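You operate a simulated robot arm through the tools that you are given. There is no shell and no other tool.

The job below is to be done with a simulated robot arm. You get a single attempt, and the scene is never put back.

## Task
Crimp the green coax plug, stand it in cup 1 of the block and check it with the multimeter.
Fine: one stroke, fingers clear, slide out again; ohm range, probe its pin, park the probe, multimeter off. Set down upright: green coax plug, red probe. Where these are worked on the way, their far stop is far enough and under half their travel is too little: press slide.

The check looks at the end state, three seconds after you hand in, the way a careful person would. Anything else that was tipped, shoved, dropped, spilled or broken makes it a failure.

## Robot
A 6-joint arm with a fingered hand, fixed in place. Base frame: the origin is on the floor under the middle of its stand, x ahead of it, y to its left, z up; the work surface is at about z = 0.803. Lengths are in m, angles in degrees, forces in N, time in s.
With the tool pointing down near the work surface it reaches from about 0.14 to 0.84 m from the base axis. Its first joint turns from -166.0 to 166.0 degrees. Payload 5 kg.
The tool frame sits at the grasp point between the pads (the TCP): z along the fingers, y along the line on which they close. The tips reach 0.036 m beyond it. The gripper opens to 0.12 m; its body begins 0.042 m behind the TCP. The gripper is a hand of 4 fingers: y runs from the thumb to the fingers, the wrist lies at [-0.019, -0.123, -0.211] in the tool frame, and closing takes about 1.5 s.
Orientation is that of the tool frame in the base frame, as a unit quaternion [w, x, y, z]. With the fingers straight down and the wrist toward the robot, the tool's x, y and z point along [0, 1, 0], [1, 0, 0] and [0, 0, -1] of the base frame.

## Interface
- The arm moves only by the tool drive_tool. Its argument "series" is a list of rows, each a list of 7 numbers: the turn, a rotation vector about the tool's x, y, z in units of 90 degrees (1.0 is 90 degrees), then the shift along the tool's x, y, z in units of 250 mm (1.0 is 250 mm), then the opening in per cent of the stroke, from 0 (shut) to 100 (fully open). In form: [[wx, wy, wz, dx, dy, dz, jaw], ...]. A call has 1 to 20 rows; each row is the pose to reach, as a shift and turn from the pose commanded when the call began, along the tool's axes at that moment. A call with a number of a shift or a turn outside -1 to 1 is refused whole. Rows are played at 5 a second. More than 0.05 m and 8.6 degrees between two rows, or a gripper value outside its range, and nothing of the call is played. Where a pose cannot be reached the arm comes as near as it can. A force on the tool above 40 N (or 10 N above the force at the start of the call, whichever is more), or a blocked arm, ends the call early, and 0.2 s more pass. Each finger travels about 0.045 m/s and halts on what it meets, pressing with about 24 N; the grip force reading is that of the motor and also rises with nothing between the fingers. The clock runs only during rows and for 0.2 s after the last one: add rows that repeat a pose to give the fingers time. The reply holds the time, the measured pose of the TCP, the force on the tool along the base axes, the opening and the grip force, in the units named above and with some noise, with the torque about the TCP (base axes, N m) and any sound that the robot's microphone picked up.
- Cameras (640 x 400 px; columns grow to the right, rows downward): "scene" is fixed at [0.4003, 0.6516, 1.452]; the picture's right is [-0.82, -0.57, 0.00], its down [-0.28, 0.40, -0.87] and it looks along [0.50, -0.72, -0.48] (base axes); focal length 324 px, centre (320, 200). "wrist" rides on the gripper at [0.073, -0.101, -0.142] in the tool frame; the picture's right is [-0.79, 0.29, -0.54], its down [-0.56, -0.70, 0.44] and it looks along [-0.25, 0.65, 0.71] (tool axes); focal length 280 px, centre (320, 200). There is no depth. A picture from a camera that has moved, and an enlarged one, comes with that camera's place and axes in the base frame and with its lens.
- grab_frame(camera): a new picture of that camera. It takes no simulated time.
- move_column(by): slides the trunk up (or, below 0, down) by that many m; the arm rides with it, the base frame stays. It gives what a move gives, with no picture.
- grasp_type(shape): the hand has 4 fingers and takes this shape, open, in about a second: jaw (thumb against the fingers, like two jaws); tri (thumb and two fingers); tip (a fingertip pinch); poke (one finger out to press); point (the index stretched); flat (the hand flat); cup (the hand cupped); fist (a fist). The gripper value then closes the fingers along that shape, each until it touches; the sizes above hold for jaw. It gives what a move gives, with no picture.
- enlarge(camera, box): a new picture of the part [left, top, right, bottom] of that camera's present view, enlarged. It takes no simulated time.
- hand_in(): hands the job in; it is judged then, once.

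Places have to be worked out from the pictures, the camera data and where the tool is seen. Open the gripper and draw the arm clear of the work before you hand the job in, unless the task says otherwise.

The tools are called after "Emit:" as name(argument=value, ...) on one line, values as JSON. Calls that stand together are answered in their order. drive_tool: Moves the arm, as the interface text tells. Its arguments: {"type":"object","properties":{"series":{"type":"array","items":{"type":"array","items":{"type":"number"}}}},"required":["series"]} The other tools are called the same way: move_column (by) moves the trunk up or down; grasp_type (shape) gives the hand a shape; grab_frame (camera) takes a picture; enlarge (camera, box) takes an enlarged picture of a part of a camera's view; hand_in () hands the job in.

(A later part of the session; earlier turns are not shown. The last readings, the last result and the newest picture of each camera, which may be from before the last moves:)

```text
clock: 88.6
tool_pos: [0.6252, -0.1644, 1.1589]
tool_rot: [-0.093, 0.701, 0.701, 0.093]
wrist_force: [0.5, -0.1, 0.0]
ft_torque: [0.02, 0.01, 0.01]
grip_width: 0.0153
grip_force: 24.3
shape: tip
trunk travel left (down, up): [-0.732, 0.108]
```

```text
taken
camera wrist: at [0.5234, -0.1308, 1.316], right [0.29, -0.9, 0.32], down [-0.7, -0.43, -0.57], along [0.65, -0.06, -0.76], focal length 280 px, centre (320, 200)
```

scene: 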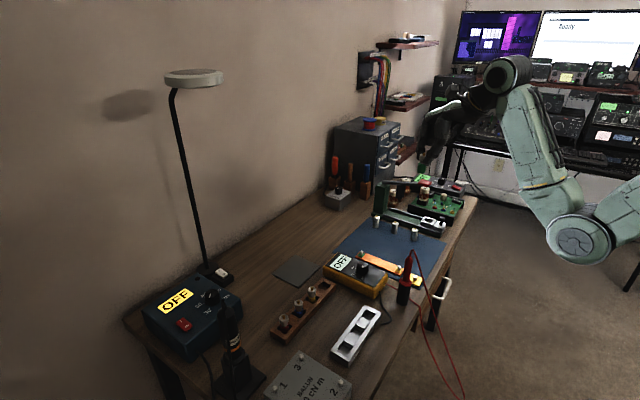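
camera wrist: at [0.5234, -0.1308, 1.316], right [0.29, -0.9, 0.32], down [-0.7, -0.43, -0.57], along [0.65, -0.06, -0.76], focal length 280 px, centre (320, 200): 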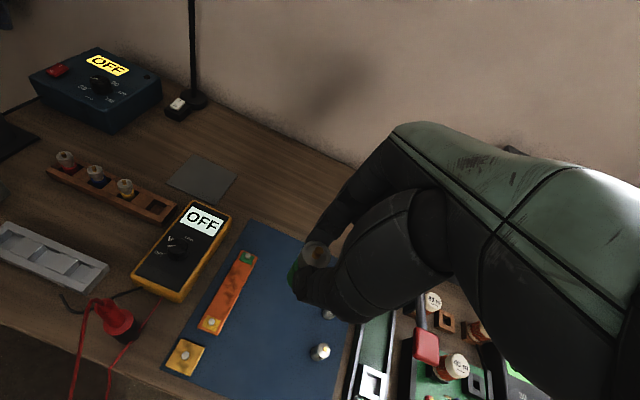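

Now the wrist camera looks across the block, probe and multimeter. I'll enlarge these for triangulation.

Emit:
enlarge(camera="wrist", box=[0, 200, 140, 330])

Emit:
enlarge(camera="wrist", box=[110, 180, 250, 320])

Emit:
enlarge(camera="wrist", box=[30, 270, 180, 400])

```text
3.08 times, centred on (70, 265) of wrist
camera zoom: at [0.5234, -0.1308, 1.316], right [0.29, -0.9, 0.32], down [-0.7, -0.43, -0.57], along [0.65, -0.06, -0.76], focal length 863 px, centre (1089, 0)
```

zoom: 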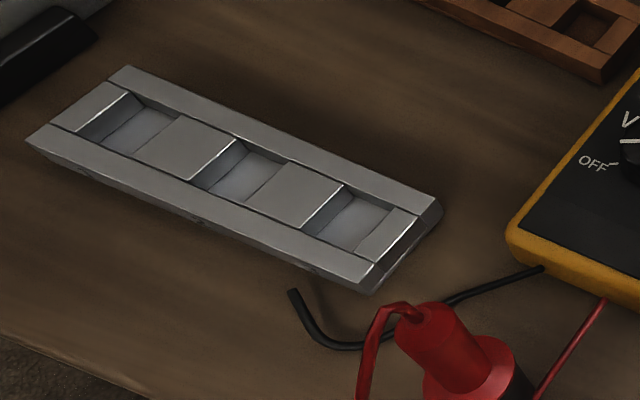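

```text
2.86 times, centred on (180, 250) of wrist
camera zoom: at [0.5234, -0.1308, 1.316], right [0.29, -0.9, 0.32], down [-0.7, -0.43, -0.57], along [0.65, -0.06, -0.76], focal length 801 px, centre (720, 57)
```

zoom: 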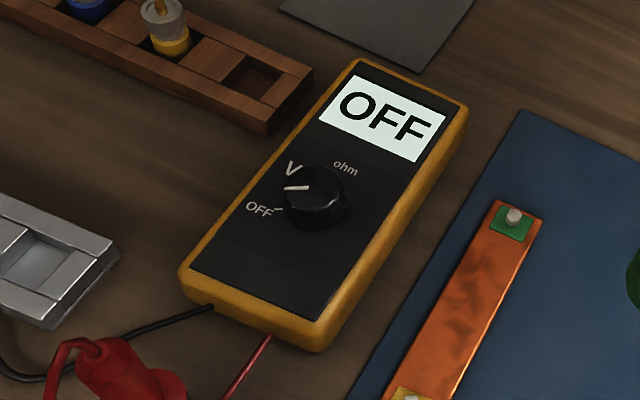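

```text
3.08 times, centred on (105, 335) of wrist
camera zoom: at [0.5234, -0.1308, 1.316], right [0.29, -0.9, 0.32], down [-0.7, -0.43, -0.57], along [0.65, -0.06, -0.76], focal length 863 px, centre (982, -215)
```

zoom: 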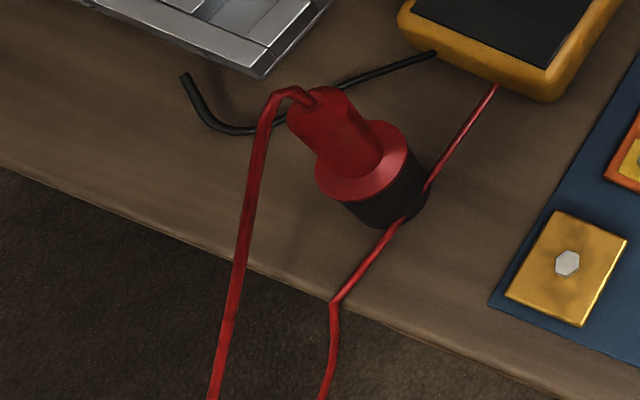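

Block triangulated: top at z≈0.822, cup 1 hole centre ≈(0.6185,0.236), ~26 mm square; plug axis is 8.7 mm on the +y side of the TCP. I carry the plug across to above cup 1.

Emit:
drive_tool(series=[[0, 0, 0, 0.155, 0, 0.041, 5], [0, 0, 0, 0.309, 0, 0.083, 5], [0, 0, 0, 0.464, 0, 0.124, 5], [0, 0, 0, 0.618, 0, 0.166, 5], [0, 0, 0, 0.773, 0, 0.207, 5], [0, 0, 0, 0.773, 0, 0.207, 5]])

Emit:
drive_tool(series=[[0, 0, 0, 0.106, -0.005, 0.098, 5], [0, 0, 0, 0.212, -0.009, 0.195, 5], [0, 0, 0, 0.319, -0.014, 0.293, 5], [0, 0, 0, 0.425, -0.018, 0.39, 5], [0, 0, 0, 0.531, -0.023, 0.488, 5], [0, 0, 0, 0.637, -0.027, 0.585, 5], [0, 0, 0, 0.637, -0.027, 0.585, 5]])

Emit:
grab_frame(camera="scene")

Emit:
grab_frame(camera="wrist")

```text
clock: 90.0
tool_pos: [0.6258, 0.0348, 1.1582]
tool_rot: [-0.093, 0.701, 0.701, 0.093]
wrist_force: [-0.1, 0.0, -0.3]
ft_torque: [-0.01, -0.01, 0.01]
grip_width: 0.0154
grip_force: 23.7
shape: tip
trunk travel left (down, up): [-0.732, 0.108]
```

```text
clock: 91.6
tool_pos: [0.6174, 0.2275, 1.0583]
tool_rot: [-0.092, 0.702, 0.701, 0.092]
wrist_force: [0.7, 0.5, 0.4]
ft_torque: [0.02, 0.0, 0.0]
grip_width: 0.0153
grip_force: 24.0
shape: tip
trunk travel left (down, up): [-0.732, 0.108]
```

```text
taken
```

scene: 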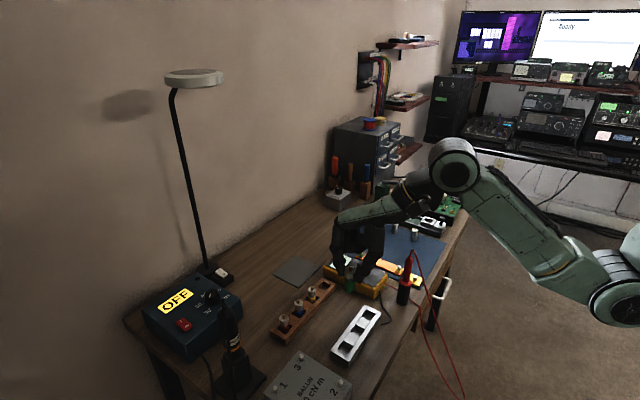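

```text
taken
camera wrist: at [0.5175, 0.2607, 1.2163], right [0.29, -0.9, 0.32], down [-0.7, -0.42, -0.57], along [0.65, -0.06, -0.76], focal length 280 px, centre (320, 200)
```

wrist: 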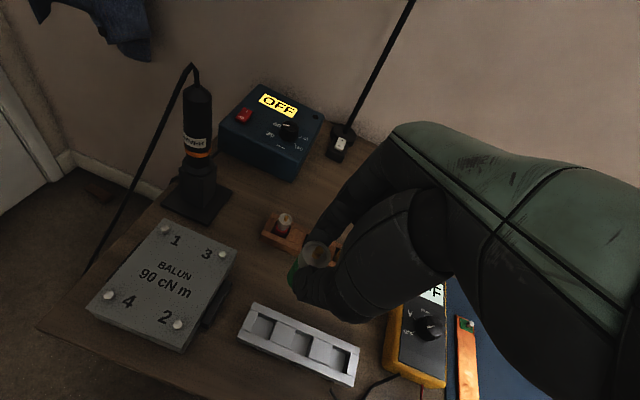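

Above cup 1 with the plug. I descend until the plug's base is about 2 cm over the block and then check alignment.

Emit:
drive_tool(series=[[0, 0, 0, -0.032, 0.001, 0.118, 5], [0, 0, 0, -0.063, 0.002, 0.236, 5], [0, 0, 0, -0.095, 0.003, 0.355, 5], [0, 0, 0, -0.126, 0.004, 0.473, 5], [0, 0, 0, -0.158, 0.004, 0.591, 5], [0, 0, 0, -0.158, 0.004, 0.591, 5]])

Emit:
enlarge(camera="scene", box=[310, 280, 410, 370])

Emit:
enlarge(camera="wrist", box=[180, 210, 380, 400])

```text
clock: 93.0
tool_pos: [0.6198, 0.2268, 0.9065]
tool_rot: [-0.092, 0.702, 0.7, 0.093]
wrist_force: [-0.6, 0.3, 0.1]
ft_torque: [0.0, -0.04, 0.01]
grip_width: 0.0152
grip_force: 24.4
shape: tip
trunk travel left (down, up): [-0.732, 0.108]
```

```text
4.44 times, centred on (360, 325) of scene
camera zoom: at [0.4003, 0.6516, 1.452], right [-0.82, -0.57, 0.0], down [-0.28, 0.4, -0.87], along [0.5, -0.72, -0.48], focal length 1440 px, centre (142, -356)
```

zoom: 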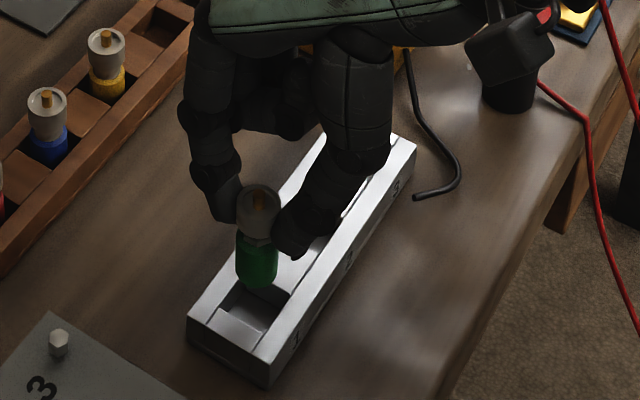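

```text
2.11 times, centred on (280, 305) of wrist
camera zoom: at [0.5191, 0.2608, 1.064], right [0.29, -0.9, 0.32], down [-0.7, -0.42, -0.57], along [0.65, -0.06, -0.75], focal length 590 px, centre (404, -21)
```

zoom: 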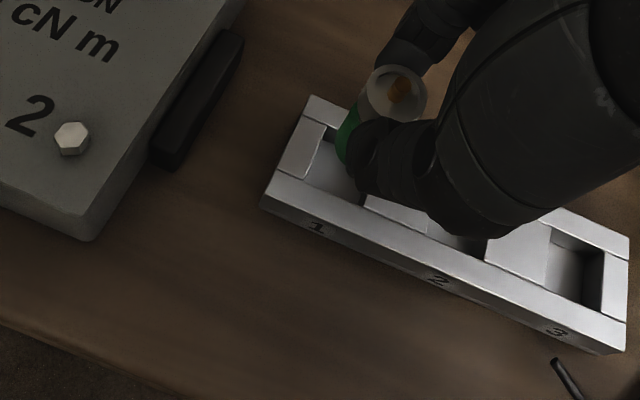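

Plug axis and cup 1 line up within about 1–2 mm. I lower it slowly 2.8 cm into the cup, watching the force.

Emit:
drive_tool(series=[[0, 0, 0, -0.0041, -0.002, 0.0155, 5], [0, 0, 0, -0.0083, -0.004, 0.0309, 5], [0, 0, 0, -0.0124, -0.004, 0.0464, 5], [0, 0, 0, -0.0166, -0.004, 0.0618, 5], [0, 0, 0, -0.0207, -0.004, 0.0773, 5], [0, 0, 0, -0.0248, -0.004, 0.0928, 5], [0, 0, 0, -0.029, -0.004, 0.1082, 5]])

Emit:
enlarge(camera="scene", box=[310, 290, 400, 370])

Emit:
enlarge(camera="wrist", box=[230, 210, 380, 360])

```text
clock: 94.6
tool_pos: [0.6199, 0.2269, 0.8779]
tool_rot: [-0.092, 0.702, 0.701, 0.092]
wrist_force: [1.2, -0.3, -0.3]
ft_torque: [0.02, 0.06, -0.01]
grip_width: 0.0154
grip_force: 24.3
shape: tip
trunk travel left (down, up): [-0.732, 0.108]
```

```text
5.00 times, centred on (355, 330) of scene
camera zoom: at [0.4003, 0.6516, 1.452], right [-0.82, -0.57, 0.0], down [-0.28, 0.4, -0.87], along [0.5, -0.72, -0.48], focal length 1620 px, centre (145, -450)
```

zoom: 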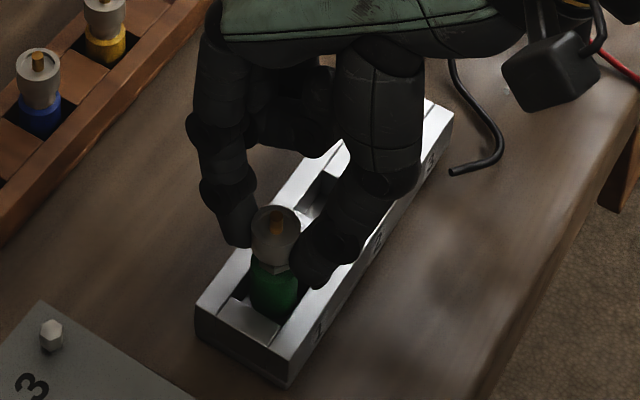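

```text
2.67 times, centred on (305, 285) of wrist
camera zoom: at [0.5179, 0.2608, 1.0351], right [0.29, -0.9, 0.32], down [-0.7, -0.42, -0.57], along [0.65, -0.06, -0.75], focal length 748 px, centre (360, -27)
```

zoom: 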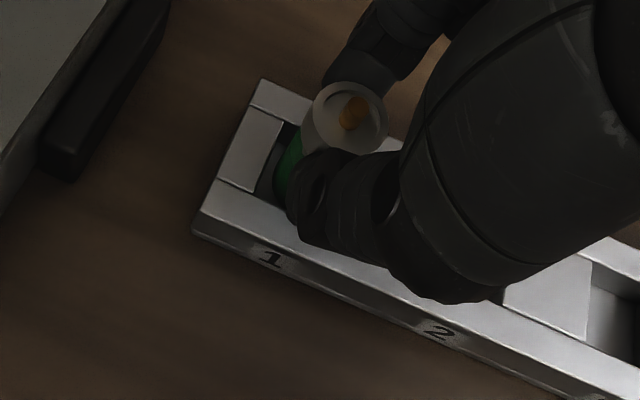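

The base has entered cup 1 with no side force. I lower in 2 mm steps until it touches the floor.

Emit:
drive_tool(series=[[0, 0, 0, -0.0021, 0, 0.0077, 5], [0, 0, 0, -0.0041, 0, 0.0155, 5], [0, 0, 0, -0.0041, 0, 0.0155, 5]])

Emit:
enlarge(camera="scene", box=[325, 310, 375, 350])

```text
clock: 95.4
tool_pos: [0.6187, 0.2281, 0.8732]
tool_rot: [-0.092, 0.701, 0.701, 0.092]
wrist_force: [0.2, 0.7, -0.1]
ft_torque: [0.0, 0.03, 0.01]
grip_width: 0.0153
grip_force: 24.4
shape: tip
trunk travel left (down, up): [-0.732, 0.108]
```

```text
10.00 times, centred on (350, 330) of scene
camera zoom: at [0.4003, 0.6516, 1.452], right [-0.82, -0.57, 0.0], down [-0.28, 0.4, -0.87], along [0.5, -0.72, -0.48], focal length 3240 px, centre (20, -1100)
```

zoom: 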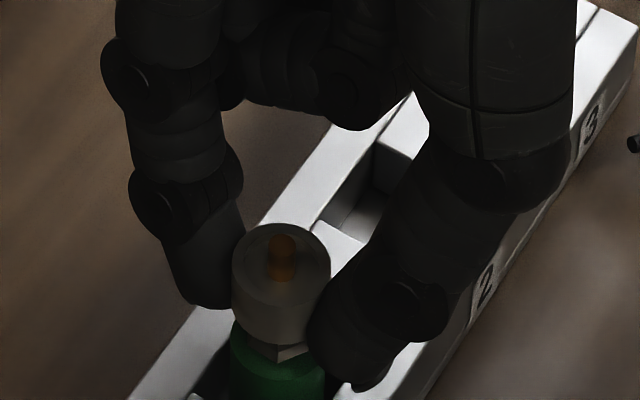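

No contact yet. I continue two more millimetre-scale steps.

Emit:
drive_tool(series=[[0, 0, 0, -0.0021, 0, 0.0077, 5], [0, 0, 0, -0.0041, 0, 0.0155, 5], [0, 0, 0, -0.0041, 0, 0.0155, 5]])

Emit:
enlarge(camera="scene", box=[315, 310, 379, 362])

```text
clock: 96.2
tool_pos: [0.6185, 0.2275, 0.8696]
tool_rot: [-0.092, 0.702, 0.7, 0.092]
wrist_force: [-0.1, 0.8, 0.1]
ft_torque: [0.02, -0.01, 0.0]
grip_width: 0.0154
grip_force: 23.2
shape: tip
trunk travel left (down, up): [-0.732, 0.108]
```

```text
7.69 times, centred on (347, 336) of scene
camera zoom: at [0.4003, 0.6516, 1.452], right [-0.82, -0.57, 0.0], down [-0.28, 0.4, -0.87], along [0.5, -0.72, -0.48], focal length 2492 px, centre (112, -846)
```

zoom: 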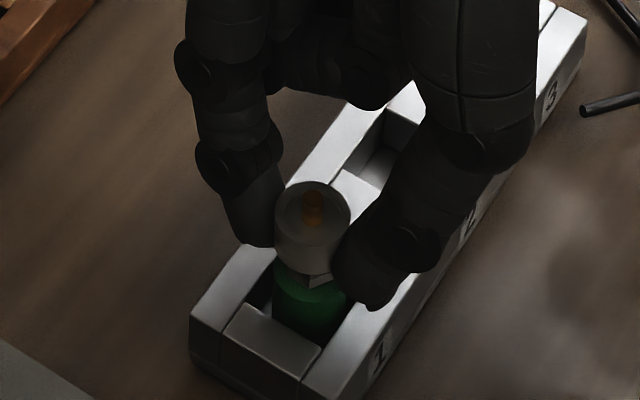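

Still no floor contact and fingertips remain ~12 mm above the block. I continue in 2 mm steps.

Emit:
drive_tool(series=[[0, 0, 0, -0.0021, 0, 0.0077, 5], [0, 0, 0, -0.0021, 0, 0.0077, 5]])

Emit:
drive_tool(series=[[0, 0, 0, -0.0021, 0, 0.0077, 5], [0, 0, 0, -0.0021, 0, 0.0077, 5]])

```text
clock: 96.8
tool_pos: [0.6194, 0.2273, 0.8699]
tool_rot: [-0.092, 0.701, 0.701, 0.093]
wrist_force: [-0.6, -0.6, 3.4]
ft_torque: [0.04, 0.02, 0.0]
grip_width: 0.0152
grip_force: 24.3
shape: tip
trunk travel left (down, up): [-0.732, 0.108]
```

```text
clock: 97.4
tool_pos: [0.6182, 0.227, 0.8683]
tool_rot: [-0.091, 0.702, 0.7, 0.094]
wrist_force: [-1.3, -0.7, 13.0]
ft_torque: [0.07, 0.02, 0.0]
grip_width: 0.016
grip_force: 23.9
shape: tip
trunk travel left (down, up): [-0.732, 0.108]
```

Floor contact: force rose to 13 N. I ease up 1.5 mm and open the pinch slowly.

Emit:
drive_tool(series=[[0, 0, 0, 0.0016, 0, -0.0058, 5], [0, 0, 0, 0.0016, 0, -0.0058, 12], [0, 0, 0, 0.0016, 0, -0.0058, 18], [0, 0, 0, 0.0016, 0, -0.0058, 24], [0, 0, 0, 0.0016, 0, -0.0058, 30], [0, 0, 0, 0.0016, 0, -0.0058, 38], [0, 0, 0, 0.0016, 0, -0.0058, 46], [0, 0, 0, 0.0016, 0, -0.0058, 50], [0, 0, 0, 0.0016, 0, -0.0058, 50]])

Emit:
enlarge(camera="scene", box=[315, 310, 379, 362])

Emit:
enlarge(camera="wrist", box=[230, 210, 380, 360])

```text
clock: 99.4
tool_pos: [0.618, 0.2266, 0.8667]
tool_rot: [-0.092, 0.702, 0.7, 0.093]
wrist_force: [0.6, 0.5, -0.3]
ft_torque: [-0.02, -0.01, 0.02]
grip_width: 0.0596
grip_force: 0.0
shape: tip
trunk travel left (down, up): [-0.732, 0.108]
```

```text
7.69 times, centred on (347, 336) of scene
camera zoom: at [0.4003, 0.6516, 1.452], right [-0.82, -0.57, 0.0], down [-0.28, 0.4, -0.87], along [0.5, -0.72, -0.48], focal length 2492 px, centre (112, -846)
```

zoom: 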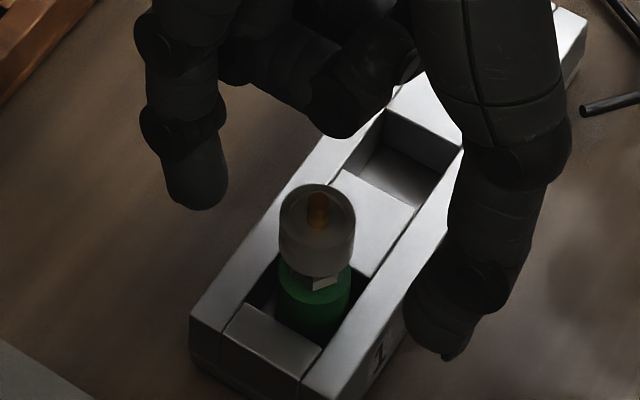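

```text
2.67 times, centred on (305, 285) of wrist
camera zoom: at [0.5179, 0.2609, 1.0246], right [0.29, -0.9, 0.32], down [-0.7, -0.42, -0.57], along [0.65, -0.06, -0.76], focal length 748 px, centre (360, -27)
```

zoom: 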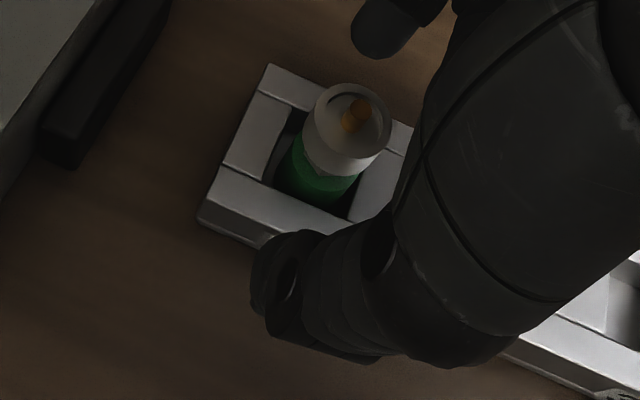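

The crimped plug stands upright in cup 1 and the fingers are clear; its pin top is near (0.618,0.236,0.862). I raise the hand vertically.

Emit:
drive_tool(series=[[0, 0, 0, 0.027, 0, -0.1, 50], [0, 0, 0, 0.054, 0, -0.2, 50], [0, 0, 0, 0.081, 0, -0.301, 50], [0, 0, 0, 0.108, 0, -0.402, 50], [0, 0, 0, 0.135, 0, -0.502, 50], [0, 0, 0, 0.162, 0, -0.603, 50], [0, 0, 0, 0.162, 0, -0.603, 50]])

Emit:
grab_frame(camera="scene")

Emit:
enlarge(camera="scene", box=[310, 240, 430, 315])

Emit:
enlarge(camera="scene", box=[315, 310, 379, 362])

```text
clock: 101.0
tool_pos: [0.6193, 0.2281, 1.0239]
tool_rot: [-0.094, 0.701, 0.701, 0.092]
wrist_force: [0.3, -0.5, 0.3]
ft_torque: [-0.03, 0.02, 0.0]
grip_width: 0.0595
grip_force: 0.2
shape: tip
trunk travel left (down, up): [-0.732, 0.108]
```

```text
taken
```

scene: 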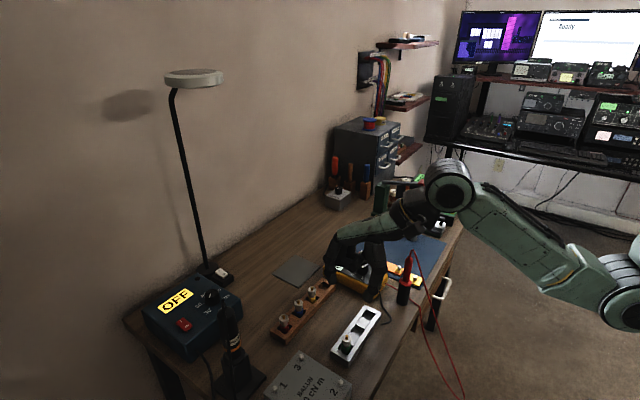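

```text
5.33 times, centred on (370, 278) of scene
camera zoom: at [0.4003, 0.6516, 1.452], right [-0.82, -0.57, 0.0], down [-0.28, 0.4, -0.87], along [0.5, -0.72, -0.48], focal length 1728 px, centre (53, -213)
```

zoom: 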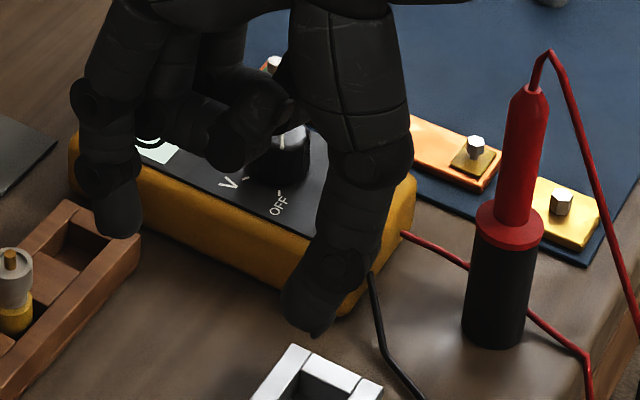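

```text
7.69 times, centred on (347, 336) of scene
camera zoom: at [0.4003, 0.6516, 1.452], right [-0.82, -0.57, 0.0], down [-0.28, 0.4, -0.87], along [0.5, -0.72, -0.48], focal length 2492 px, centre (112, -846)
```

zoom: 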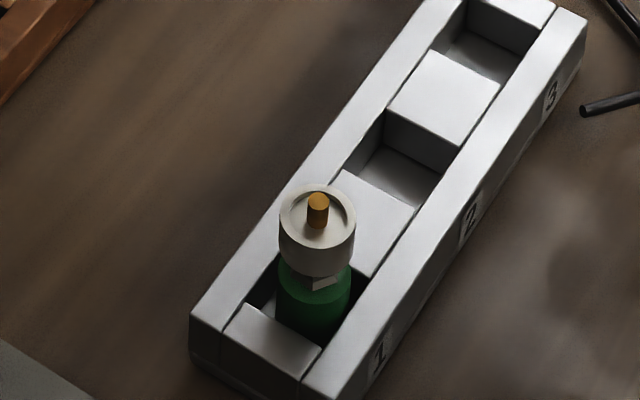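

Plug upright in cup 1 confirmed. Next the multimeter: dial knob centre ≈(0.696,0.017), top z≈0.866, pointer at 120° (OFF), V at 60°, ohm at 0° from +x. I straighten the hand and move above the knob.

Emit:
drive_tool(series=[[0, -0.028, 0, -0.135, 0.051, -0.04, 50], [0, -0.056, 0, -0.27, 0.102, -0.081, 50], [0, -0.083, 0, -0.405, 0.154, -0.121, 50], [0, -0.111, 0, -0.539, 0.205, -0.161, 50], [0, -0.139, 0, -0.674, 0.256, -0.202, 50], [0, -0.167, 0, -0.809, 0.307, -0.242, 50], [0, -0.167, 0, -0.809, 0.307, -0.242, 50]])

Emit:
grab_frame(camera="wrist")

Emit:
enlarge(camera="scene", box=[300, 200, 440, 310])

```text
clock: 102.6
tool_pos: [0.696, 0.0156, 1.0305]
tool_rot: [0.001, 0.708, 0.707, -0.001]
wrist_force: [0.1, 0.3, 0.0]
ft_torque: [0.02, 0.02, 0.01]
grip_width: 0.0596
grip_force: 0.1
shape: tip
trunk travel left (down, up): [-0.732, 0.108]
```

```text
taken
camera wrist: at [0.594, 0.0895, 1.1727], right [0.29, -0.79, 0.54], down [-0.7, -0.56, -0.44], along [0.65, -0.25, -0.71], focal length 280 px, centre (320, 200)
```

wrist: 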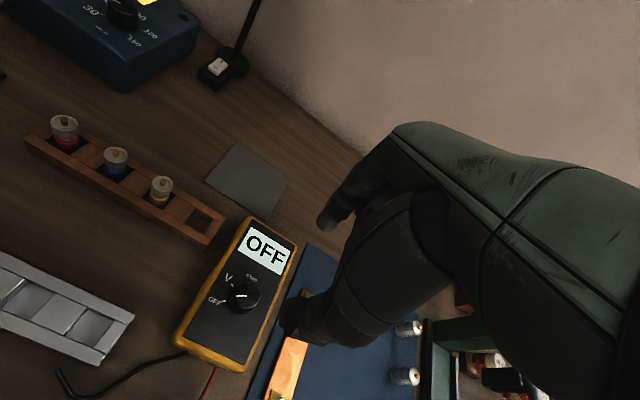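

```text
3.64 times, centred on (370, 255) of scene
camera zoom: at [0.4003, 0.6516, 1.452], right [-0.82, -0.57, 0.0], down [-0.28, 0.4, -0.87], along [0.5, -0.72, -0.48], focal length 1178 px, centre (138, 0)
```

zoom: 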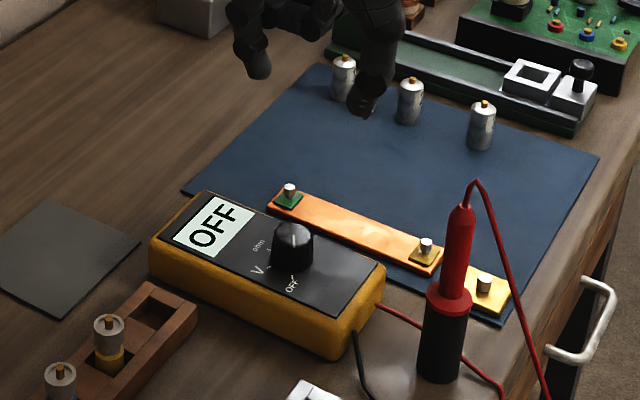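

I'll zoom on the dial to refine its centre and the label directions.

Emit:
enlarge(camera="wrist", box=[170, 210, 310, 380])

Emit:
enlarge(camera="scene", box=[340, 240, 400, 290])

```text
2.35 times, centred on (240, 295) of wrist
camera zoom: at [0.594, 0.0895, 1.1727], right [0.29, -0.79, 0.54], down [-0.7, -0.56, -0.44], along [0.65, -0.25, -0.71], focal length 660 px, centre (508, -24)
```

zoom: 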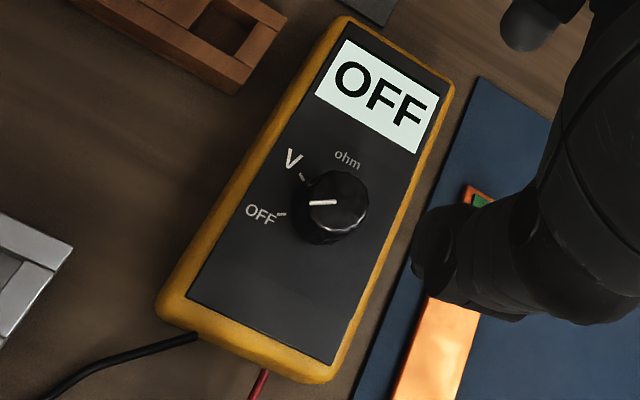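

```text
8.00 times, centred on (370, 265) of scene
camera zoom: at [0.4003, 0.6516, 1.452], right [-0.82, -0.57, 0.0], down [-0.28, 0.4, -0.87], along [0.5, -0.72, -0.48], focal length 2592 px, centre (-80, -320)
```

zoom: 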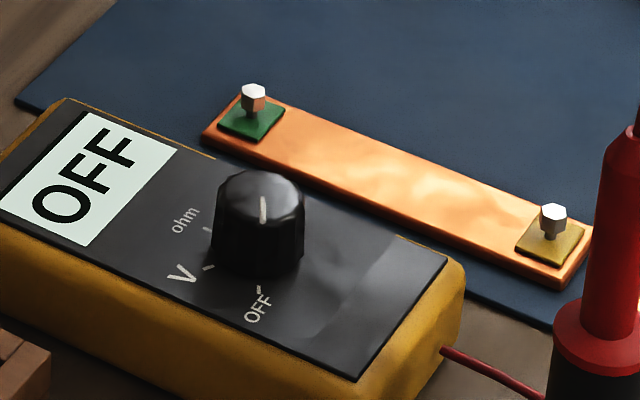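

Knob centre confirmed at (0.6964,0.017,0.867); I need a −120° turn (clockwise from above). I first yaw the hand +60° in the air to see if that is reachable.

Emit:
drive_tool(series=[[0, 0, -0.083, 0, 0, 0, 50], [0, 0, -0.167, 0, 0, 0, 50], [0, 0, -0.25, 0, 0, 0, 50], [0, 0, -0.333, 0, 0, 0, 50], [0, 0, -0.417, 0, 0, 0, 50], [0, 0, -0.5, 0, 0, 0, 50], [0, 0, -0.583, 0, 0, 0, 50], [0, 0, -0.667, 0, 0, 0, 50], [0, 0, -0.667, 0, 0, 0, 50]])

Emit:
grab_frame(camera="wrist")

Emit:
grab_frame(camera="scene")

```text
clock: 104.6
tool_pos: [0.6953, 0.016, 1.0294]
tool_rot: [0.0, 0.259, 0.966, 0.001]
wrist_force: [0.0, 0.3, -0.4]
ft_torque: [-0.03, -0.02, 0.0]
grip_width: 0.0597
grip_force: 0.0
shape: tip
trunk travel left (down, up): [-0.732, 0.108]
```

```text
taken
camera wrist: at [0.5815, -0.0344, 1.1732], right [0.83, -0.14, 0.54], down [0.14, -0.89, -0.44], along [0.54, 0.44, -0.71], focal length 280 px, centre (320, 200)
```

wrist: 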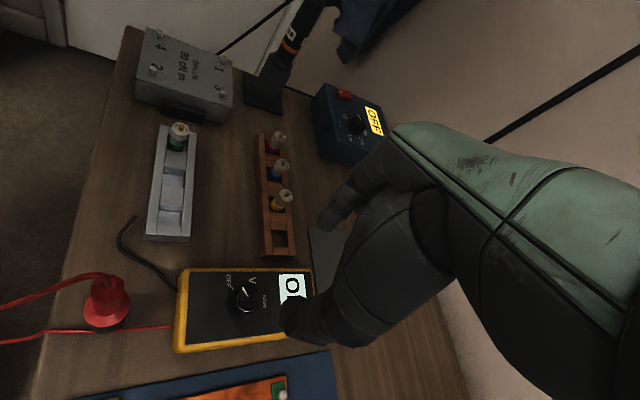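

```text
taken
```

scene: 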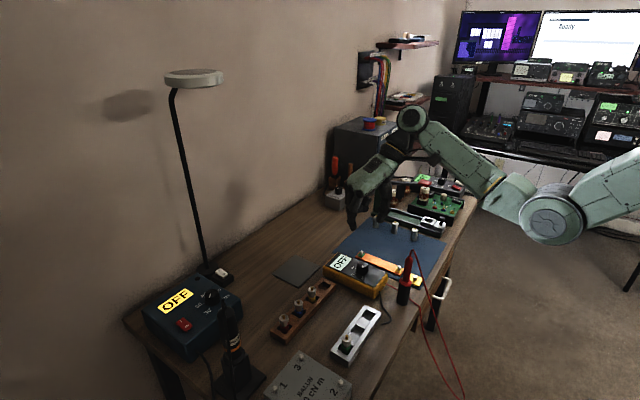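

+60° yaw is reachable. I descend so the fingertips straddle the knob with the tips about 7 mm above the meter face.

Emit:
drive_tool(series=[[0, 0, 0, 0, 0.001, 0.112, 50], [0, 0, 0, 0, 0.002, 0.223, 50], [0, 0, 0, -0.001, 0.003, 0.335, 50], [0, 0, 0, -0.001, 0.004, 0.446, 50], [0, 0, 0, -0.002, 0.006, 0.558, 50], [0, 0, 0, -0.002, 0.006, 0.558, 50]])

Emit:
enlarge(camera="wrist", box=[200, 180, 400, 360])

Emit:
enlarge(camera="scene", box=[330, 230, 410, 290])

```text
clock: 106.0
tool_pos: [0.6972, 0.0167, 0.8906]
tool_rot: [0.0, 0.26, 0.966, 0.0]
wrist_force: [-0.1, -0.2, 0.7]
ft_torque: [0.02, 0.03, -0.01]
grip_width: 0.0595
grip_force: 0.1
shape: tip
trunk travel left (down, up): [-0.732, 0.108]
```

```text
2.22 times, centred on (300, 270) of wrist
camera zoom: at [0.5831, -0.0335, 1.0333], right [0.83, -0.15, 0.54], down [0.13, -0.89, -0.44], along [0.55, 0.44, -0.71], focal length 623 px, centre (364, 44)
```

zoom: 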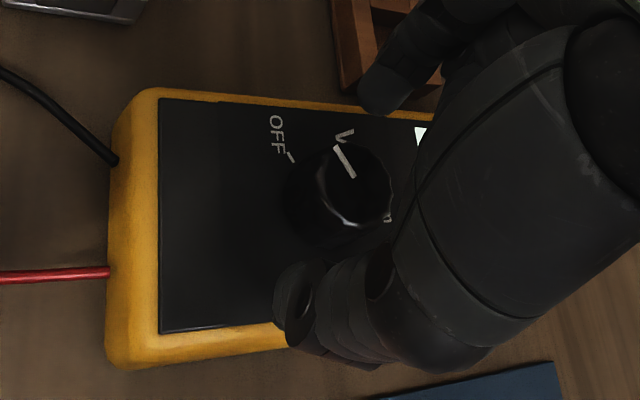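

```text
6.67 times, centred on (370, 260) of scene
camera zoom: at [0.4003, 0.6516, 1.452], right [-0.82, -0.57, 0.0], down [-0.28, 0.4, -0.87], along [0.5, -0.72, -0.48], focal length 2160 px, centre (-13, -200)
```

zoom: 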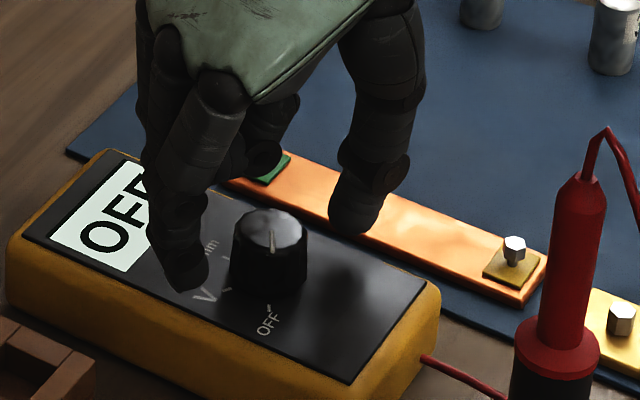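

Knob is centred between index and thumb. I close onto it.

Emit:
drive_tool(series=[[0, 0, 0, 0, 0, 0, 42], [0, 0, 0, 0, 0, 0, 34], [0, 0, 0, 0, 0, 0, 28], [0, 0, 0, 0, 0, 0, 22], [0, 0, 0, 0, 0, 0, 16], [0, 0, 0, 0, 0, 0, 10], [0, 0, 0, 0, 0, 0, 10], [0, 0, 0, 0, 0, 0, 10]])

Emit:
enlarge(camera="wrist", box=[200, 180, 400, 360])

Emit:
enlarge(camera="scene", box=[330, 230, 410, 290])

```text
clock: 107.8
tool_pos: [0.6967, 0.0173, 0.8904]
tool_rot: [0.0, 0.26, 0.966, 0.0]
wrist_force: [0.1, -1.1, -0.6]
ft_torque: [-0.04, -0.02, -0.05]
grip_width: 0.0221
grip_force: 23.8
shape: tip
trunk travel left (down, up): [-0.732, 0.108]
```

```text
2.22 times, centred on (300, 270) of wrist
camera zoom: at [0.5833, -0.0338, 1.0334], right [0.83, -0.15, 0.54], down [0.13, -0.89, -0.44], along [0.55, 0.44, -0.71], focal length 623 px, centre (364, 44)
```

zoom: 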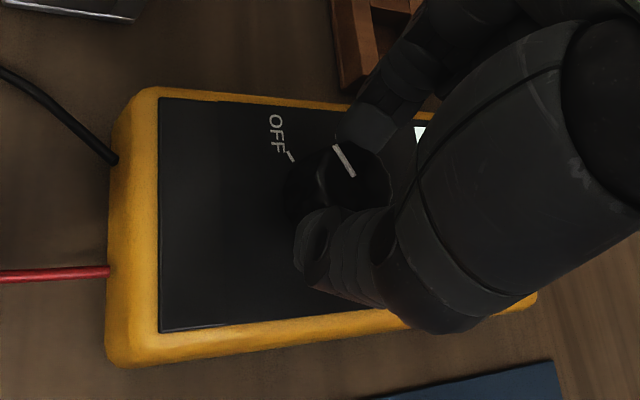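

```text
6.67 times, centred on (370, 260) of scene
camera zoom: at [0.4003, 0.6516, 1.452], right [-0.82, -0.57, 0.0], down [-0.28, 0.4, -0.87], along [0.5, -0.72, -0.48], focal length 2160 px, centre (-13, -200)
```

zoom: 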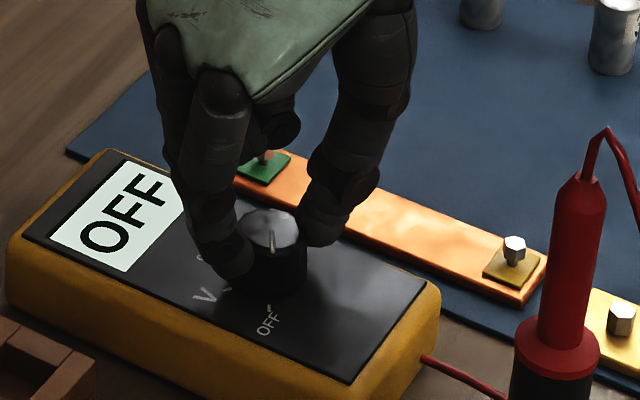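

Knob gripped at 24 N. I turn it clockwise 60° first (toward V).

Emit:
drive_tool(series=[[0, 0, 0.083, 0, 0, 0, 10], [0, 0, 0.167, 0, 0, 0, 10], [0, 0, 0.25, 0, 0, 0, 10], [0, 0, 0.333, 0, 0, 0, 10], [0, 0, 0.417, 0, 0, 0, 10], [0, 0, 0.5, 0, 0, 0, 10], [0, 0, 0.583, 0, 0, 0, 10], [0, 0, 0.667, 0, 0, 0, 10], [0, 0, 0.667, 0, 0, 0, 10]])

Emit:
enlarge(camera="wrist", box=[200, 180, 400, 360])

Emit:
enlarge(camera="scene", box=[330, 230, 410, 290])

```text
clock: 109.8
tool_pos: [0.6972, 0.0167, 0.8904]
tool_rot: [0.0, 0.709, 0.705, 0.0]
wrist_force: [6.5, 2.0, -0.8]
ft_torque: [0.12, -0.28, -0.01]
grip_width: 0.0219
grip_force: 23.9
shape: tip
trunk travel left (down, up): [-0.732, 0.108]
```

```text
2.22 times, centred on (300, 270) of wrist
camera zoom: at [0.5965, 0.0908, 1.0333], right [0.29, -0.79, 0.54], down [-0.7, -0.56, -0.44], along [0.65, -0.25, -0.71], focal length 623 px, centre (364, 44)
```

zoom: 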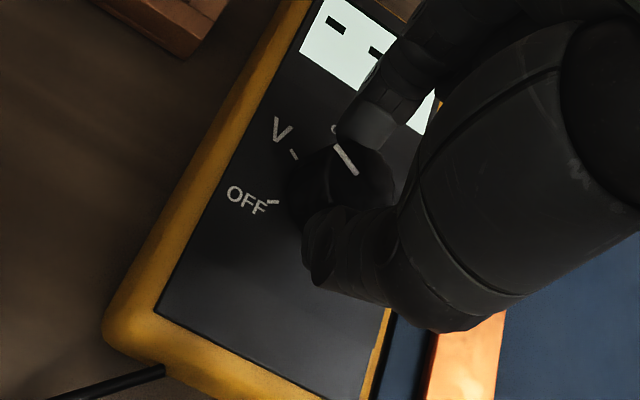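

```text
6.67 times, centred on (370, 260) of scene
camera zoom: at [0.4003, 0.6516, 1.452], right [-0.82, -0.57, 0.0], down [-0.28, 0.4, -0.87], along [0.5, -0.72, -0.48], focal length 2160 px, centre (-13, -200)
```

zoom: 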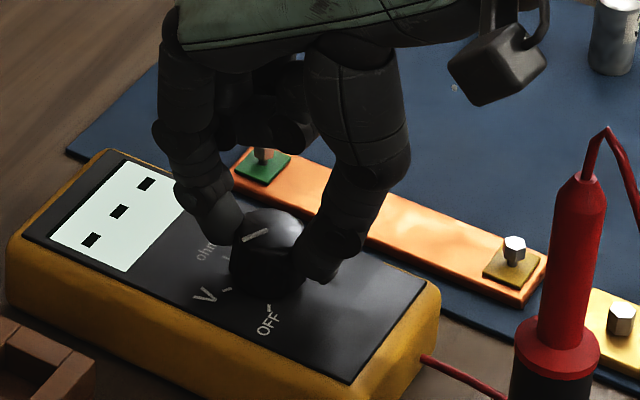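

The display changed from OFF to dashes (V range), so the grip turns the dial. I turn another 60° clockwise to ohm.

Emit:
drive_tool(series=[[0, 0, 0.083, 0, 0, 0, 10], [0, 0, 0.167, 0, 0, 0, 10], [0, 0, 0.25, 0, 0, 0, 10], [0, 0, 0.333, 0, 0, 0, 10], [0, 0, 0.417, 0, 0, 0, 10], [0, 0, 0.5, 0, 0, 0, 10], [0, 0, 0.583, 0, 0, 0, 10], [0, 0, 0.667, 0, 0, 0, 10], [0, 0, 0.667, 0, 0, 0, 10]])

Emit:
enlarge(camera="wrist", box=[200, 180, 400, 360])

Emit:
enlarge(camera="scene", box=[330, 230, 410, 290])

```text
clock: 111.8
tool_pos: [0.697, 0.0167, 0.8898]
tool_rot: [0.0, 0.967, 0.256, 0.0]
wrist_force: [11.4, -3.9, 4.1]
ft_torque: [-0.19, -0.39, 0.05]
grip_width: 0.0223
grip_force: 23.9
shape: tip
trunk travel left (down, up): [-0.732, 0.108]
```

```text
2.22 times, centred on (300, 270) of wrist
camera zoom: at [0.7105, 0.1406, 1.0333], right [-0.54, -0.64, 0.54], down [-0.83, 0.33, -0.44], along [0.11, -0.69, -0.71], focal length 623 px, centre (364, 44)
```

zoom: 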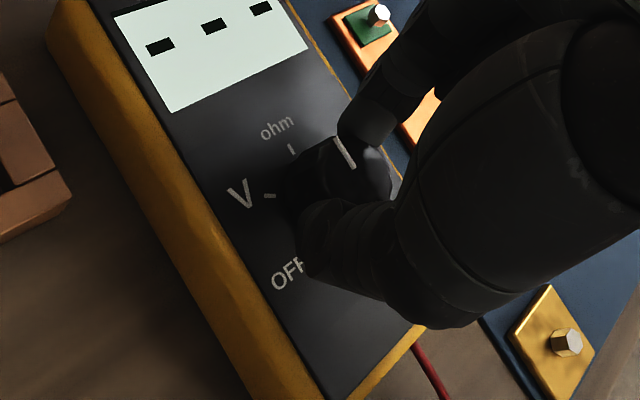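

```text
6.67 times, centred on (370, 260) of scene
camera zoom: at [0.4003, 0.6516, 1.452], right [-0.82, -0.57, 0.0], down [-0.28, 0.4, -0.87], along [0.5, -0.72, -0.48], focal length 2160 px, centre (-13, -200)
```

zoom: 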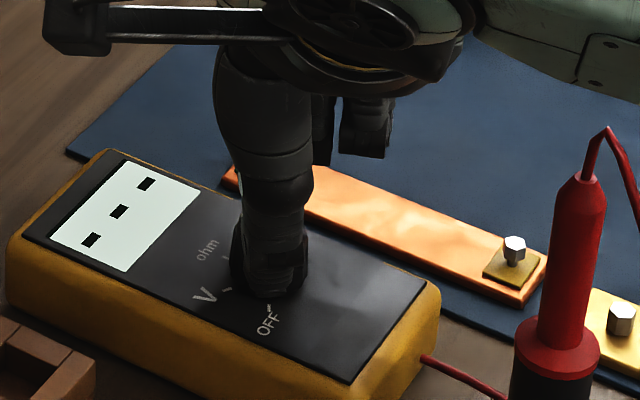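

The pointer now points along +x to "ohm" (display shows dashes). I open the fingers gently and check.

Emit:
drive_tool(series=[[0, 0, 0, 0, 0, 0, 16], [0, 0, 0, 0, 0, 0, 22], [0, 0, 0, 0, 0, 0, 28], [0, 0, 0, 0, 0, 0, 36], [0, 0, 0, 0, 0, 0, 44], [0, 0, 0, 0, 0, 0, 50], [0, 0, 0, 0, 0, 0, 50]])

Emit:
drive_tool(series=[[0, 0, 0, 0, 0, -0.1, 50], [0, 0, 0, 0, 0, -0.2, 50], [0, 0, 0, 0, 0, -0.3, 50], [0, 0, 0, 0, 0, -0.4, 50], [0, 0, 0, 0, 0, -0.5, 50], [0, 0, 0, 0, 0, -0.56, 50], [0, 0, 0, 0, 0, -0.56, 50]])

Emit:
enlarge(camera="scene", box=[330, 230, 410, 290])

Emit:
grab_frame(camera="wrist")

```text
clock: 113.4
tool_pos: [0.6959, 0.0162, 0.89]
tool_rot: [0.0, 0.966, 0.258, -0.001]
wrist_force: [-0.6, -0.9, 0.1]
ft_torque: [0.0, -0.01, 0.02]
grip_width: 0.0596
grip_force: 0.1
shape: tip
trunk travel left (down, up): [-0.732, 0.108]
```

```text
clock: 115.0
tool_pos: [0.6976, 0.0165, 1.0306]
tool_rot: [0.0, 0.966, 0.257, 0.0]
wrist_force: [0.5, -0.3, -0.1]
ft_torque: [0.02, 0.0, -0.01]
grip_width: 0.0595
grip_force: 0.0
shape: tip
trunk travel left (down, up): [-0.732, 0.108]
```

```text
6.67 times, centred on (370, 260) of scene
camera zoom: at [0.4003, 0.6516, 1.452], right [-0.82, -0.57, 0.0], down [-0.28, 0.4, -0.87], along [0.5, -0.72, -0.48], focal length 2160 px, centre (-13, -200)
```

zoom: 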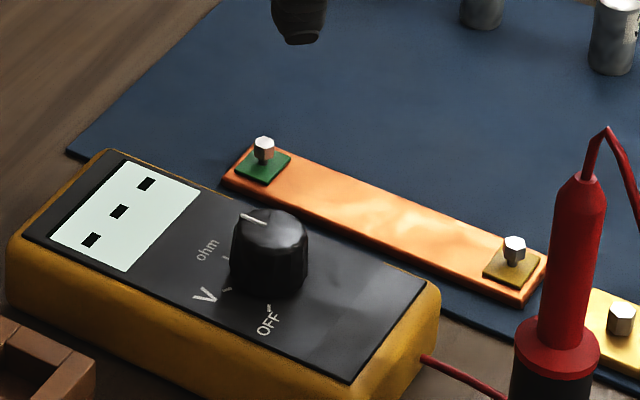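

```text
taken
camera wrist: at [0.7092, 0.1416, 1.1738], right [-0.54, -0.64, 0.54], down [-0.83, 0.33, -0.44], along [0.11, -0.69, -0.71], focal length 280 px, centre (320, 200)
```

wrist: 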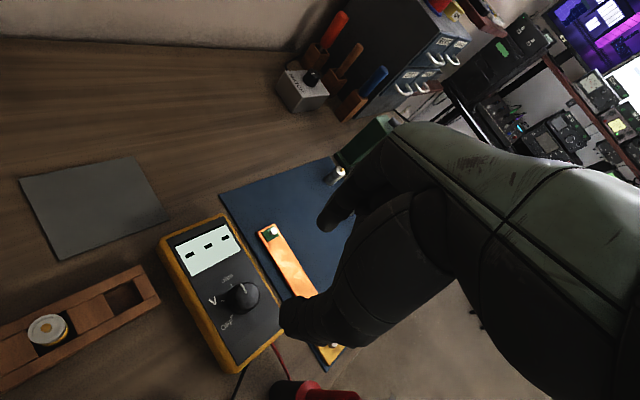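

Dial pointer clearly points to "ohm" and the display is on. Next I yaw the hand back in two steps to +50° for grasping the probe with the cable side left free.

Emit:
drive_tool(series=[[0, 0, -0.087, 0, 0, 0, 50], [0, 0, -0.175, 0, 0, 0, 50], [0, 0, -0.262, 0, 0, 0, 50], [0, 0, -0.349, 0, 0, 0, 50], [0, 0, -0.436, 0, 0, 0, 50], [0, 0, -0.524, 0, 0, 0, 50], [0, 0, -0.611, 0, 0, 0, 50]])

Emit:
drive_tool(series=[[0, 0, -0.087, 0, 0, -0.05, 50], [0, 0, -0.175, 0, 0, -0.1, 50], [0, 0, -0.262, 0, 0, -0.15, 50], [0, 0, -0.349, 0, 0, -0.2, 50], [0, 0, -0.436, 0, 0, -0.24, 50], [0, 0, -0.524, 0, 0, -0.28, 50], [0, 0, -0.611, 0, 0, -0.28, 50], [0, 0, -0.611, 0, 0, -0.28, 50]])

Emit:
grab_frame(camera="wrist")

Emit:
enlarge(camera="scene", box=[380, 230, 444, 310])

```text
clock: 116.6
tool_pos: [0.6963, 0.0163, 1.0301]
tool_rot: [0.001, 0.737, 0.676, -0.001]
wrist_force: [0.1, 0.1, -0.6]
ft_torque: [-0.03, -0.01, -0.01]
grip_width: 0.0597
grip_force: 0.1
shape: tip
trunk travel left (down, up): [-0.732, 0.108]
```

```text
clock: 118.4
tool_pos: [0.6971, 0.0167, 1.1]
tool_rot: [0.001, 0.342, 0.94, 0.0]
wrist_force: [-0.3, 0.3, 0.6]
ft_torque: [0.01, -0.01, 0.0]
grip_width: 0.0595
grip_force: 0.0
shape: tip
trunk travel left (down, up): [-0.732, 0.108]
```

```text
taken
camera wrist: at [0.5754, -0.0127, 1.2439], right [0.79, -0.29, 0.54], down [-0.02, -0.9, -0.44], along [0.61, 0.34, -0.71], focal length 280 px, centre (320, 200)
```

wrist: 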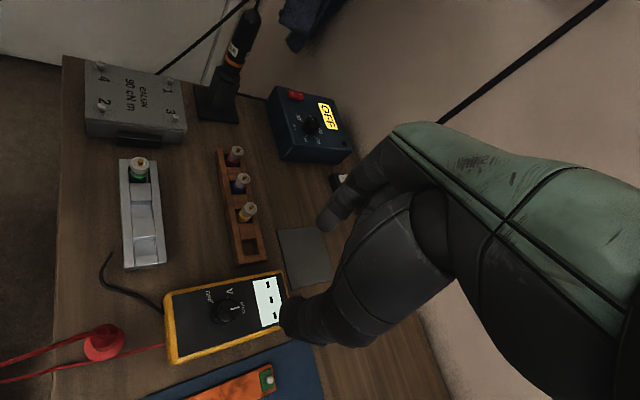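

```text
5.00 times, centred on (412, 270) of scene
camera zoom: at [0.4003, 0.6516, 1.452], right [-0.82, -0.57, 0.0], down [-0.28, 0.4, -0.87], along [0.5, -0.72, -0.48], focal length 1620 px, centre (-140, -150)
```

zoom: 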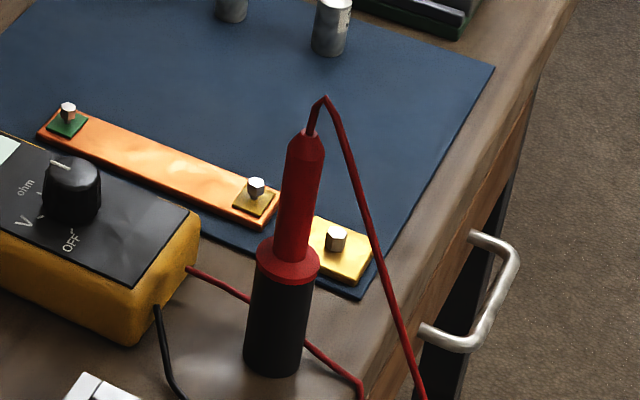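

I'll zoom the wrist view on the probe to triangulate its axis.

Emit:
enlarge(camera="wrist", box=[40, 280, 180, 400])

```text
3.33 times, centred on (110, 340) of wrist
camera zoom: at [0.5754, -0.0127, 1.2439], right [0.79, -0.29, 0.54], down [-0.02, -0.9, -0.44], along [0.61, 0.34, -0.71], focal length 935 px, centre (1020, -267)
```

zoom: 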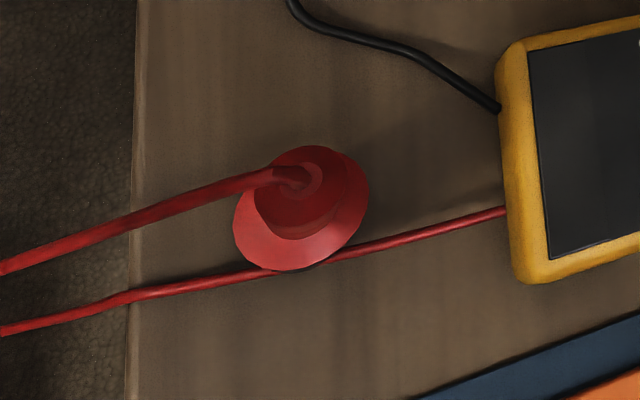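

Probe axis ≈(0.574,0.017), collar top ≈0.877, handle top ≈0.948, cable loop ≈0.975. I tilt the hand 30° away from the cable and move above the probe.

Emit:
drive_tool(series=[[0, 0.067, 0, 0.065, -0.063, 0.04, 50], [0, 0.133, 0, 0.13, -0.126, 0.08, 50], [0, 0.2, 0, 0.196, -0.19, 0.12, 50], [0, 0.267, 0, 0.261, -0.253, 0.16, 50], [0, 0.333, 0, 0.326, -0.316, 0.2, 50], [0, 0.333, 0, 0.326, -0.316, 0.2, 50]])

Emit:
grab_frame(camera="wrist")

Emit:
enlarge(camera="scene", box=[350, 200, 450, 310])

```text
clock: 119.8
tool_pos: [0.5834, 0.0097, 1.0501]
tool_rot: [-0.243, 0.333, 0.907, 0.089]
wrist_force: [-0.4, 0.1, -0.3]
ft_torque: [-0.01, -0.01, 0.0]
grip_width: 0.0596
grip_force: 0.0
shape: tip
trunk travel left (down, up): [-0.732, 0.108]
```

```text
taken
camera wrist: at [0.524, -0.0718, 1.2106], right [0.91, -0.4, 0.08], down [-0.25, -0.7, -0.66], along [0.32, 0.59, -0.74], focal length 280 px, centre (320, 200)
```

wrist: 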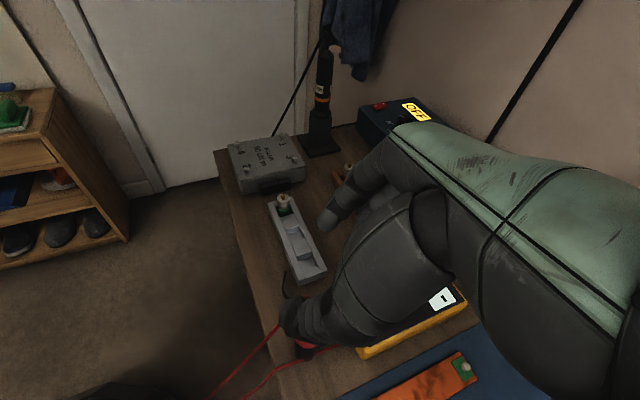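

```text
3.64 times, centred on (400, 255) of scene
camera zoom: at [0.4003, 0.6516, 1.452], right [-0.82, -0.57, 0.0], down [-0.28, 0.4, -0.87], along [0.5, -0.72, -0.48], focal length 1178 px, centre (29, 0)
```

zoom: 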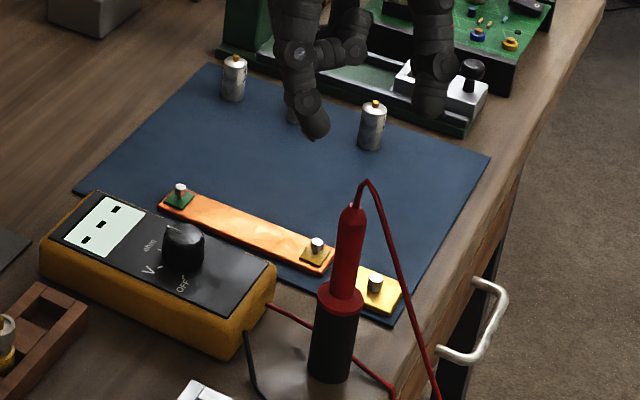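

The index tip projects exactly where predicted. I descend about 7 cm first and check the probe passes between the fingers.

Emit:
drive_tool(series=[[0, 0, 0, -0.047, 0, 0.081, 50], [0, 0, 0, -0.094, 0, 0.163, 50], [0, 0, 0, -0.14, 0, 0.243, 50], [0, 0, 0, -0.14, 0, 0.243, 50]])

Emit:
enlarge(camera="scene", box=[370, 210, 450, 310])

Emit:
enlarge(camera="wrist", box=[220, 180, 400, 360])

```text
clock: 120.8
tool_pos: [0.5835, 0.0087, 0.9796]
tool_rot: [-0.242, 0.332, 0.908, 0.089]
wrist_force: [-0.1, -0.2, 0.2]
ft_torque: [-0.04, 0.01, 0.02]
grip_width: 0.0595
grip_force: 0.1
shape: tip
trunk travel left (down, up): [-0.732, 0.108]
```

```text
4.00 times, centred on (410, 260) of scene
camera zoom: at [0.4003, 0.6516, 1.452], right [-0.82, -0.57, 0.0], down [-0.28, 0.4, -0.87], along [0.5, -0.72, -0.48], focal length 1296 px, centre (-40, -40)
```

zoom: 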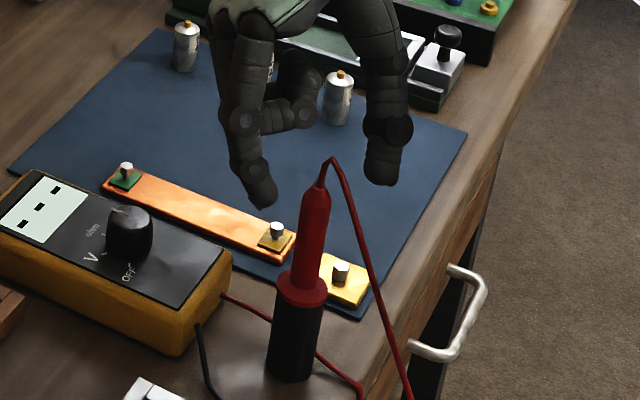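

```text
2.22 times, centred on (310, 270) of wrist
camera zoom: at [0.5239, -0.0731, 1.141], right [0.92, -0.4, 0.08], down [-0.25, -0.71, -0.66], along [0.32, 0.59, -0.75], focal length 623 px, centre (342, 44)
```

zoom: 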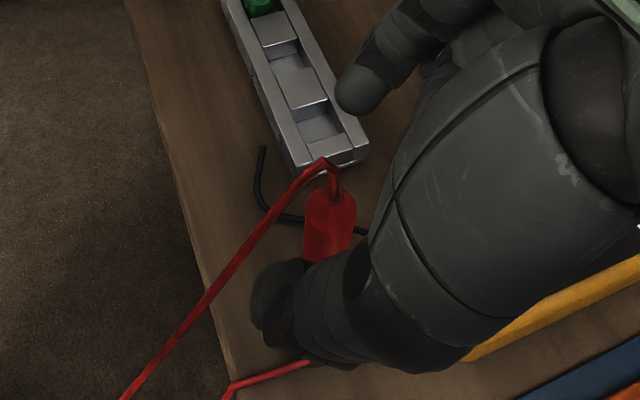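

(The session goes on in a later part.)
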